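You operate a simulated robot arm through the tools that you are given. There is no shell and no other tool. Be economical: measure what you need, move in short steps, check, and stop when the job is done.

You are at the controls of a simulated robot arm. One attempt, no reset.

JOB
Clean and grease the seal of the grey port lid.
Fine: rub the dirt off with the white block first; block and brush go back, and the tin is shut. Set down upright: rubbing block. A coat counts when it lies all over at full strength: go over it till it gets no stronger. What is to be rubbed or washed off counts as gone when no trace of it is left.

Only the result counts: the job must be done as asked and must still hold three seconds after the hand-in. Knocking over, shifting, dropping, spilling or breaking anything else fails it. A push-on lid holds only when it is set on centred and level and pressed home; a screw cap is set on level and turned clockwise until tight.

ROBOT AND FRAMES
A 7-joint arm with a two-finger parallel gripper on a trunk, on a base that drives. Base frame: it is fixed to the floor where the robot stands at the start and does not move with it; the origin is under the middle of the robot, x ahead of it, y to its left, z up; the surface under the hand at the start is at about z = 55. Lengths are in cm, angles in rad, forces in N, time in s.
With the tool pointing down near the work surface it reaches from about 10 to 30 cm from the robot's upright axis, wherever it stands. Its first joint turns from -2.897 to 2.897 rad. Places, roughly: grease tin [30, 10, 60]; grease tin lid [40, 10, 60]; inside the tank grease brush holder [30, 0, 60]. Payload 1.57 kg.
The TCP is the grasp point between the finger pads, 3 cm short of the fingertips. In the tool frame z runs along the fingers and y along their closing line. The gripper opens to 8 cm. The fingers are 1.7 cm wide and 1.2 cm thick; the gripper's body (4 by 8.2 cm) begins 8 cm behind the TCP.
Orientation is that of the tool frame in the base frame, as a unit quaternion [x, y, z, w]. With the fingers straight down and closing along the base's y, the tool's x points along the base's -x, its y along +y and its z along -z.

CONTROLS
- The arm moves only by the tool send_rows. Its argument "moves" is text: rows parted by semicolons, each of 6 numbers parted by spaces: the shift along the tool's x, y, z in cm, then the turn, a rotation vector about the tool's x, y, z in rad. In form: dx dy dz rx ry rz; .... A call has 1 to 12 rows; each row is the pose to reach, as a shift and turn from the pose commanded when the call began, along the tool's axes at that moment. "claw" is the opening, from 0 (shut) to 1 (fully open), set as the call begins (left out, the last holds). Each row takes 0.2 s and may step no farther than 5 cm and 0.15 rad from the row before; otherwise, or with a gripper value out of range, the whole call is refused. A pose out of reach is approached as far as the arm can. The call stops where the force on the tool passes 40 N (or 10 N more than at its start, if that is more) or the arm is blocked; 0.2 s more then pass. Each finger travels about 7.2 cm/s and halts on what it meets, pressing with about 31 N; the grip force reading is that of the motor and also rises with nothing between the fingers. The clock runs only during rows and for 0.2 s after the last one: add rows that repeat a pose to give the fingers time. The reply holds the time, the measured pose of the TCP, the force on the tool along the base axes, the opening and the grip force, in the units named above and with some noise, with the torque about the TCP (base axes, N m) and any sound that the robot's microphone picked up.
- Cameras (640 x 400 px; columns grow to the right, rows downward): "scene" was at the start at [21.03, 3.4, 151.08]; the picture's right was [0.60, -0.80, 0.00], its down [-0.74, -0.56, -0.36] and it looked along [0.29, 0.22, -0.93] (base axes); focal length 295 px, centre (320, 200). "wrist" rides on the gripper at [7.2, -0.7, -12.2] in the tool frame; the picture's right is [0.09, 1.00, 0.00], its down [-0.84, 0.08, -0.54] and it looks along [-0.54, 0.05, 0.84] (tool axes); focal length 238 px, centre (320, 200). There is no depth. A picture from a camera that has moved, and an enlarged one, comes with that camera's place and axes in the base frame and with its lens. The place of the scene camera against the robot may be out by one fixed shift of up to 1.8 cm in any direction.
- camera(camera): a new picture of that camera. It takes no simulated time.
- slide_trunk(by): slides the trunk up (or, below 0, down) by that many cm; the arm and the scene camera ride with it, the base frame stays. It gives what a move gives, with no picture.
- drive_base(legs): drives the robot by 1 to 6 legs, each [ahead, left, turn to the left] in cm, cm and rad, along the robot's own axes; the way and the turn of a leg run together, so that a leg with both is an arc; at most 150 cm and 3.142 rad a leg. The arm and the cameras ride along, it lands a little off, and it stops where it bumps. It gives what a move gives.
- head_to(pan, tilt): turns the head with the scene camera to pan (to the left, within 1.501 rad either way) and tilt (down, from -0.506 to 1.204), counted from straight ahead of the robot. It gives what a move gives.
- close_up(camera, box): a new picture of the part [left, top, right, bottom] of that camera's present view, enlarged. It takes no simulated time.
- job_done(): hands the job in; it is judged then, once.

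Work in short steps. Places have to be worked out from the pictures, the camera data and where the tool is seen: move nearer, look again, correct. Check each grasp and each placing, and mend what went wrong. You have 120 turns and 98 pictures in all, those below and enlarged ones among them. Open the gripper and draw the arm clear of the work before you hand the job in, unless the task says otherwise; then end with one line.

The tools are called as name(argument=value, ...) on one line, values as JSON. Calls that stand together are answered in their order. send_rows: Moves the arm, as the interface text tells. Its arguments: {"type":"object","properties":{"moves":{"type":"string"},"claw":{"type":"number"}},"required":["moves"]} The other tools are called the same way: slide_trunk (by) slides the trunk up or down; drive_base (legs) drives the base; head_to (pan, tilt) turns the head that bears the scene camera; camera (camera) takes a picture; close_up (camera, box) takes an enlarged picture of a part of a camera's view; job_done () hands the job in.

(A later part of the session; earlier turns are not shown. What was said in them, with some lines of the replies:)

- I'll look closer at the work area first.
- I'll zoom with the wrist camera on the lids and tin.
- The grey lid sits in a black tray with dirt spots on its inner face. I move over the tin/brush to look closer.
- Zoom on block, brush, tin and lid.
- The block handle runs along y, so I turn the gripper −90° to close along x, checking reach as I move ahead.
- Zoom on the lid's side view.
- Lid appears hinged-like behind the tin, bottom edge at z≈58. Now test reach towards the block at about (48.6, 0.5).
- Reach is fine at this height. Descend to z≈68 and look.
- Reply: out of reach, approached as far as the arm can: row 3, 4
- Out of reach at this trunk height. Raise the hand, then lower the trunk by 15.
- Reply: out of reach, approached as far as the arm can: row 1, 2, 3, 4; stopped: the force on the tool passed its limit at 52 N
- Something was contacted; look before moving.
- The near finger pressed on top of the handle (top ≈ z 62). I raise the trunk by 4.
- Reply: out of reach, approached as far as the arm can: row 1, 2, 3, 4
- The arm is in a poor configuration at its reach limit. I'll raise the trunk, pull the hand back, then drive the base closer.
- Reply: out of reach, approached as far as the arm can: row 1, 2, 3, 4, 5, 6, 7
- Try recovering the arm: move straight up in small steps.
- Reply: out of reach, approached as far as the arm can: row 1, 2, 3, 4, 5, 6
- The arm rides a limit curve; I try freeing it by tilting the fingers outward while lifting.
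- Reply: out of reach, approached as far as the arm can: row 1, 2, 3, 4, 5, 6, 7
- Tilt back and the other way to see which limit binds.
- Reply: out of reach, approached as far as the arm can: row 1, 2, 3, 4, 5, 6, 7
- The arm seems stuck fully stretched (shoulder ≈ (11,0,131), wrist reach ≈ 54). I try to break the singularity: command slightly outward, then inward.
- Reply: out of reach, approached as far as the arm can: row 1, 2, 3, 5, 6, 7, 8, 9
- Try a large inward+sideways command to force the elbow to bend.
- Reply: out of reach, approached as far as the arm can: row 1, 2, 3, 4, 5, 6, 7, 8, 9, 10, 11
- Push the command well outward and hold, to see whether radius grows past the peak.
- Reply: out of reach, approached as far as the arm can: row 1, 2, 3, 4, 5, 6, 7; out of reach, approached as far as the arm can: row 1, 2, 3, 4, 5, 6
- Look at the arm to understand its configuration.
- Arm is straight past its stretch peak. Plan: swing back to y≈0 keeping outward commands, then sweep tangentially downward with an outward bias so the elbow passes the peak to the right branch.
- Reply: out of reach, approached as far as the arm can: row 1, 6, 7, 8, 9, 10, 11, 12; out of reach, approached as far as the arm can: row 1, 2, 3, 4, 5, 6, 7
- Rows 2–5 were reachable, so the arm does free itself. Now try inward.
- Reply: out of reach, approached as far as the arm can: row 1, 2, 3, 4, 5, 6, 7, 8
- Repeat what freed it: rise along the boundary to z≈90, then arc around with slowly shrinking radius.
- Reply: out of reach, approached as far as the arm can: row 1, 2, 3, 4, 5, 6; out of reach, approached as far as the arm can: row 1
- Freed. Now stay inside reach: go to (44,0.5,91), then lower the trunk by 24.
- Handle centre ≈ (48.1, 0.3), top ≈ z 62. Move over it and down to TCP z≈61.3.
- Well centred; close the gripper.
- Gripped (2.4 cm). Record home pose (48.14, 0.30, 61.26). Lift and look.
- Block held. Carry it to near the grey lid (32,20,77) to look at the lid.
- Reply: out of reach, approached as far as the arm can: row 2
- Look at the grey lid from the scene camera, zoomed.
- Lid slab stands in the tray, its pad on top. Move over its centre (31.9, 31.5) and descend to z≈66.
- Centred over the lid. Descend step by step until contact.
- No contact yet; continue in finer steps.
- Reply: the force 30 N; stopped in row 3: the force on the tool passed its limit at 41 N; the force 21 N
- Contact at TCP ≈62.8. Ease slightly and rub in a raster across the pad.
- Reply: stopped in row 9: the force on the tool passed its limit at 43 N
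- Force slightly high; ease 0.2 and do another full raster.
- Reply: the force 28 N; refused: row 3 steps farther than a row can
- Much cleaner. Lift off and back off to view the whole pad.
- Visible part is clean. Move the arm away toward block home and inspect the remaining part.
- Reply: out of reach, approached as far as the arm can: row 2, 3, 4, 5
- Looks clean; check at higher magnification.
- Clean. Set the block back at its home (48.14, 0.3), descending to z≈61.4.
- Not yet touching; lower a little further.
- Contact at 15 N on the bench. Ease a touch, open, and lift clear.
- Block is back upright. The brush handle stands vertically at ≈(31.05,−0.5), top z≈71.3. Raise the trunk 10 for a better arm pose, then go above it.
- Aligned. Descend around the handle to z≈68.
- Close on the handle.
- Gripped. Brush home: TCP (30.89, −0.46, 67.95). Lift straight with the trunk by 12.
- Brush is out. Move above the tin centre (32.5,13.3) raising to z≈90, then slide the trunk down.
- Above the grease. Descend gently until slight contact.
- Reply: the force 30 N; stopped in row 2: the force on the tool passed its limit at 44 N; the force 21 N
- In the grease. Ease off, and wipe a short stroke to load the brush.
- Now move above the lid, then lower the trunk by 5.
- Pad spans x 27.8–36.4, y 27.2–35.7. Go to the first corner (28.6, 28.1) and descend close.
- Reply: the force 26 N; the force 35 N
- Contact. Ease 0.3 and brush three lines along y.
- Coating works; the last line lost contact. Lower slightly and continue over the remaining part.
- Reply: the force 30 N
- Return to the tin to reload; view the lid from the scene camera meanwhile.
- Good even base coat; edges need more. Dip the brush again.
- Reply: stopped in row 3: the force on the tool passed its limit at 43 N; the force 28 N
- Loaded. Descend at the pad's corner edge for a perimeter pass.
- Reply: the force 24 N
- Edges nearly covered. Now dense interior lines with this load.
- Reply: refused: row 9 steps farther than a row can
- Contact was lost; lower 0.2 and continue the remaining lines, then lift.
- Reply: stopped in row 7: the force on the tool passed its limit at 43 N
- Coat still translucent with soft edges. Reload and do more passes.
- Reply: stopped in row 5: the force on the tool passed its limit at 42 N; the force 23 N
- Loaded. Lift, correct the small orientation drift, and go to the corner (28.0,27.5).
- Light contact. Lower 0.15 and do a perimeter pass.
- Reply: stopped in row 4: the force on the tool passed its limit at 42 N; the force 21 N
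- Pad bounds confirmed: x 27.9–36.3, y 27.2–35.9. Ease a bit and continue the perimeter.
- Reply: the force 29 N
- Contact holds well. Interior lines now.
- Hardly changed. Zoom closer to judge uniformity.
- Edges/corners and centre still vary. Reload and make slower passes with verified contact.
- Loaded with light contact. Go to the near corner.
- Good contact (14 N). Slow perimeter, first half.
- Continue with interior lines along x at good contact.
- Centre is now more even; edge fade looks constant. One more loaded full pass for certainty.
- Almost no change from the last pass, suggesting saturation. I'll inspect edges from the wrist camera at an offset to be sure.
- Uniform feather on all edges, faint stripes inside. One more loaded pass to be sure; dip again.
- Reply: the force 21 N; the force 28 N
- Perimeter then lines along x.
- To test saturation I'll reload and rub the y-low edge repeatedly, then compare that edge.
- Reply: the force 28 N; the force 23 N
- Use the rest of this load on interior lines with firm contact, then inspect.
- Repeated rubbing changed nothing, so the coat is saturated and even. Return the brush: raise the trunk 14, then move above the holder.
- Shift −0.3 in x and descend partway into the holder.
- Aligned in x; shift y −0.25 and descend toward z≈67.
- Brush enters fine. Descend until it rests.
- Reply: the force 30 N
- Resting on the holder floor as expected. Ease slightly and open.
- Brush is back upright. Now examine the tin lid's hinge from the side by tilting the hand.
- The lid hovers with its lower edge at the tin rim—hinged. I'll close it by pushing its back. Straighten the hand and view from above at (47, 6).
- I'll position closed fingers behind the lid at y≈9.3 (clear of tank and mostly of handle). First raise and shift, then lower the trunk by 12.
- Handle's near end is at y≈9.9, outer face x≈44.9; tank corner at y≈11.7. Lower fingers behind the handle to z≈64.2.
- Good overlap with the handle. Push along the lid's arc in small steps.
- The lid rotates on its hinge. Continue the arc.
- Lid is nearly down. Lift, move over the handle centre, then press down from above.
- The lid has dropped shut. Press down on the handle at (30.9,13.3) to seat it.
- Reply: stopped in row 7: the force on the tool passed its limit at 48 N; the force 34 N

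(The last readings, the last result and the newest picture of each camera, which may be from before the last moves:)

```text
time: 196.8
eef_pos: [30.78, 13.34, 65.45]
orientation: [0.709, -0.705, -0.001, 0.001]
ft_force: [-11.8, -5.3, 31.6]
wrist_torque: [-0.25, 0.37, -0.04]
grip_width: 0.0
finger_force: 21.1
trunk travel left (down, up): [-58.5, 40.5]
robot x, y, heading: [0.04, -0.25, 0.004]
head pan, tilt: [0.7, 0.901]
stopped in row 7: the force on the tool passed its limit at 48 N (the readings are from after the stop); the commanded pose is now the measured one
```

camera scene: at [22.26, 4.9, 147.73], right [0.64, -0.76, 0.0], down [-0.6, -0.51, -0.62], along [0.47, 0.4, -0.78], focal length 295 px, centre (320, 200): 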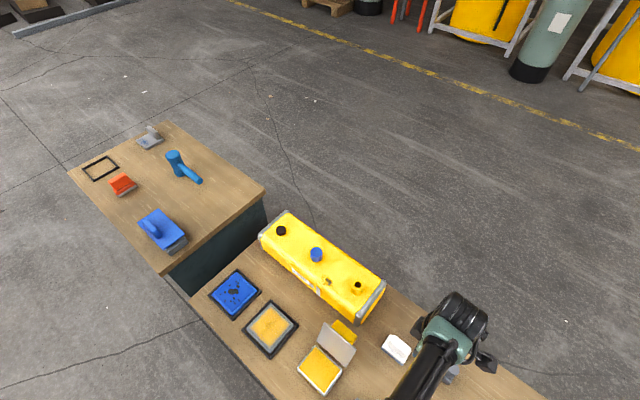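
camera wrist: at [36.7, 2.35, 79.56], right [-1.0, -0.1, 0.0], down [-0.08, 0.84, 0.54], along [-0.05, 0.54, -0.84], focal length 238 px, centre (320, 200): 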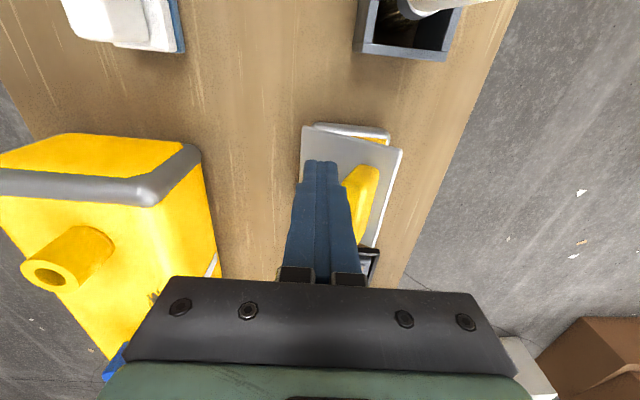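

Pressed with 48 N. Lift clear and check everything.

send_rows(moves="0 0 -3 0 0 0;0 0 -7 0 0 0;2 -1 -10 0 0 0;6 -3 -12 0 0 0;10 -6 -12 0 0 0;14 -9 -12 0 0 0;14 -9 -12 0 0 0")

close_up(camera="scene", box=[220, 240, 440, 400])

camera(camera="wrist")

```text
time: 198.4
eef_pos: [40.25, -1.0, 77.18]
orientation: [0.709, -0.706, -0.001, 0.0]
ft_force: [1.0, 0.1, -0.1]
wrist_torque: [0.01, -0.01, -0.01]
grip_width: 0.0
finger_force: 21.2
trunk travel left (down, up): [-58.5, 40.5]
robot x, y, heading: [0.16, 0.0, 0.0]
head pan, tilt: [0.7, 0.901]
```

```text
2.50 times, centred on (330, 320) of scene
camera zoom: at [22.25, 4.92, 135.72], right [0.64, -0.76, 0.0], down [-0.6, -0.51, -0.62], along [0.47, 0.4, -0.78], focal length 739 px, centre (295, -100)
```

zoom: 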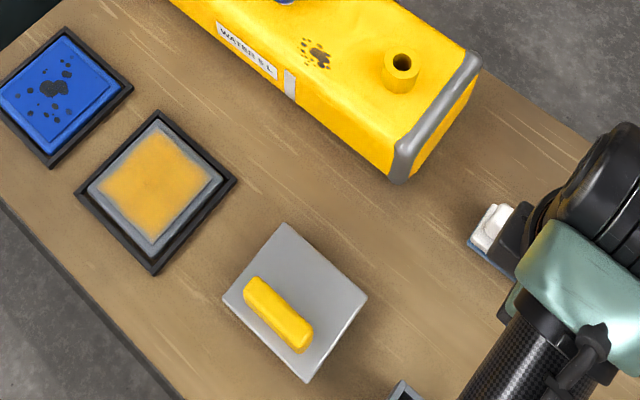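

```text
19 pictures are left
camera wrist: at [40.99, -8.22, 89.38], right [-1.0, -0.1, 0.0], down [-0.08, 0.84, 0.54], along [-0.05, 0.54, -0.84], focal length 238 px, centre (320, 200)
```

wrist: 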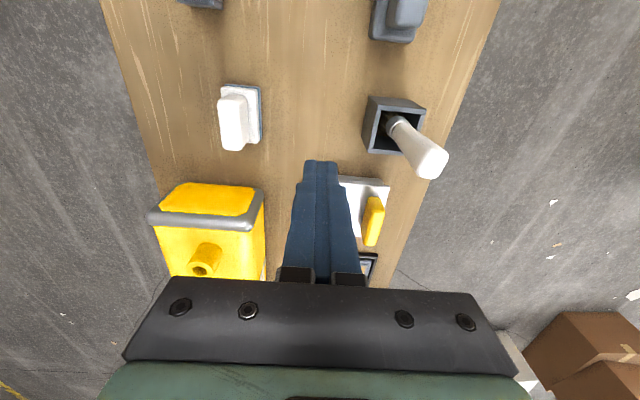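

Tin is shut; block and brush are in place. Check lid seating and coat closely.

close_up(camera="scene", box=[245, 275, 320, 350])

send_rows(moves="0 0 0 0 -0.15 0;0 0 0 0 -0.3 0;3 0 0 0 -0.45 0;6 0 2 0 -0.6 0;6 4 3 0 -0.7 0;6 5 3 0 -0.7 0")

close_up(camera="wrist", box=[220, 40, 420, 180])

```text
5.33 times, centred on (282, 312) of scene
camera zoom: at [22.25, 4.92, 135.72], right [0.64, -0.76, 0.0], down [-0.6, -0.51, -0.62], along [0.47, 0.4, -0.78], focal length 1576 px, centre (520, -400)
```

zoom: 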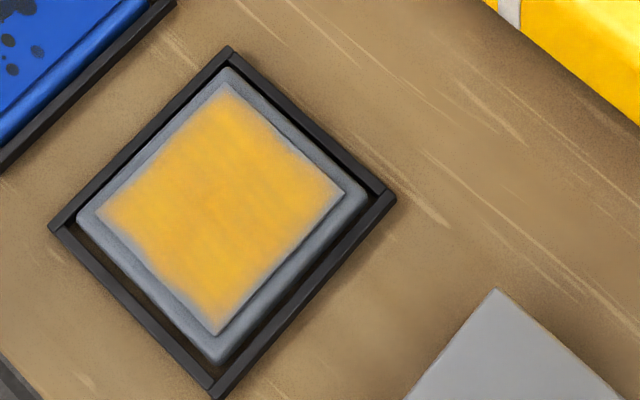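

```text
time: 199.8
eef_pos: [35.21, -6.64, 74.01]
orientation: [0.666, -0.662, -0.245, -0.242]
ft_force: [0.0, -0.7, -0.7]
wrist_torque: [0.04, -0.01, 0.01]
grip_width: 0.0
finger_force: 21.2
trunk travel left (down, up): [-58.5, 40.5]
robot x, y, heading: [-0.25, 0.15, -0.003]
head pan, tilt: [0.7, 0.901]
```

```text
2.86 times, centred on (320, 110) of wrist
camera zoom: at [35.89, -20.04, 78.68], right [-1.0, -0.08, -0.06], down [-0.08, 0.29, 0.95], along [-0.06, 0.96, -0.29], focal length 681 px, centre (320, 457)
```

zoom: 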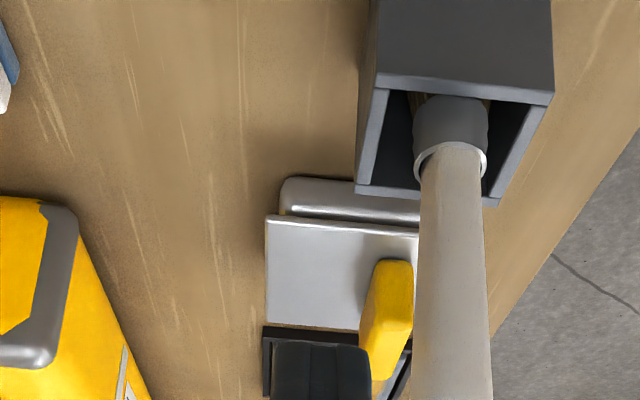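

Lid sits flush on the tin, coat even. Open the gripper and retreat upward, straightening the hand.

send_rows(moves="0 0 -3 0 0.1 0;0 0 -6 0 0.2 0;0 0 -9 0 0.3 0;0 0 -10 0 0.4 0;0 0 -11 0 0.5 0;0 0 -11 0 0.6 0;0 0 -11 0 0.7 0;0 0 -11 0 0.7 0", claw=1)

camera(camera="wrist")

camera(camera="scene")

```text
time: 201.6
eef_pos: [35.29, -13.79, 82.65]
orientation: [0.709, -0.705, -0.001, 0.0]
ft_force: [0.3, -0.3, 0.0]
wrist_torque: [0.01, 0.0, -0.01]
grip_width: 7.99
finger_force: 0.0
trunk travel left (down, up): [-58.5, 40.5]
robot x, y, heading: [-0.13, 0.01, 0.004]
head pan, tilt: [0.7, 0.901]
```

```text
16 pictures are left
camera wrist: at [35.91, -21.09, 94.82], right [-1.0, -0.1, 0.0], down [-0.08, 0.84, 0.54], along [-0.05, 0.54, -0.84], focal length 238 px, centre (320, 200)
```

wrist: 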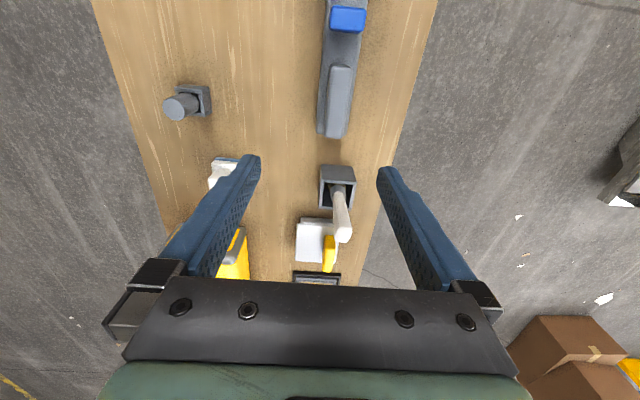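

```text
15 pictures are left
camera scene: at [22.27, 4.9, 135.72], right [0.64, -0.76, 0.0], down [-0.6, -0.51, -0.62], along [0.47, 0.4, -0.78], focal length 295 px, centre (320, 200)
```

scene: 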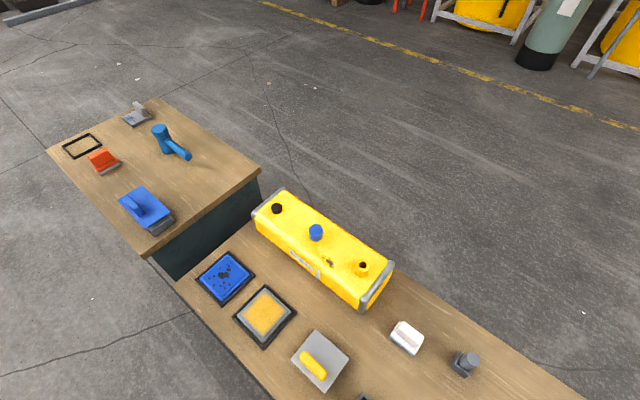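

Everything is in its place: the seal is greased evenly, the tin is shut, the block is upright, the brush is in its holder and the arm is clear. Handing in.

job_done()

```text
The job is handed in.
```

I rubbed the grey port lid's seal clean with the white block and greased it all over until further brushing made no visible difference. The block is upright near its starting place, the brush is back in its holder and the tin is shut. The coat still looks slightly fainter along the edges of the seal, and extra strokes there changed nothing.
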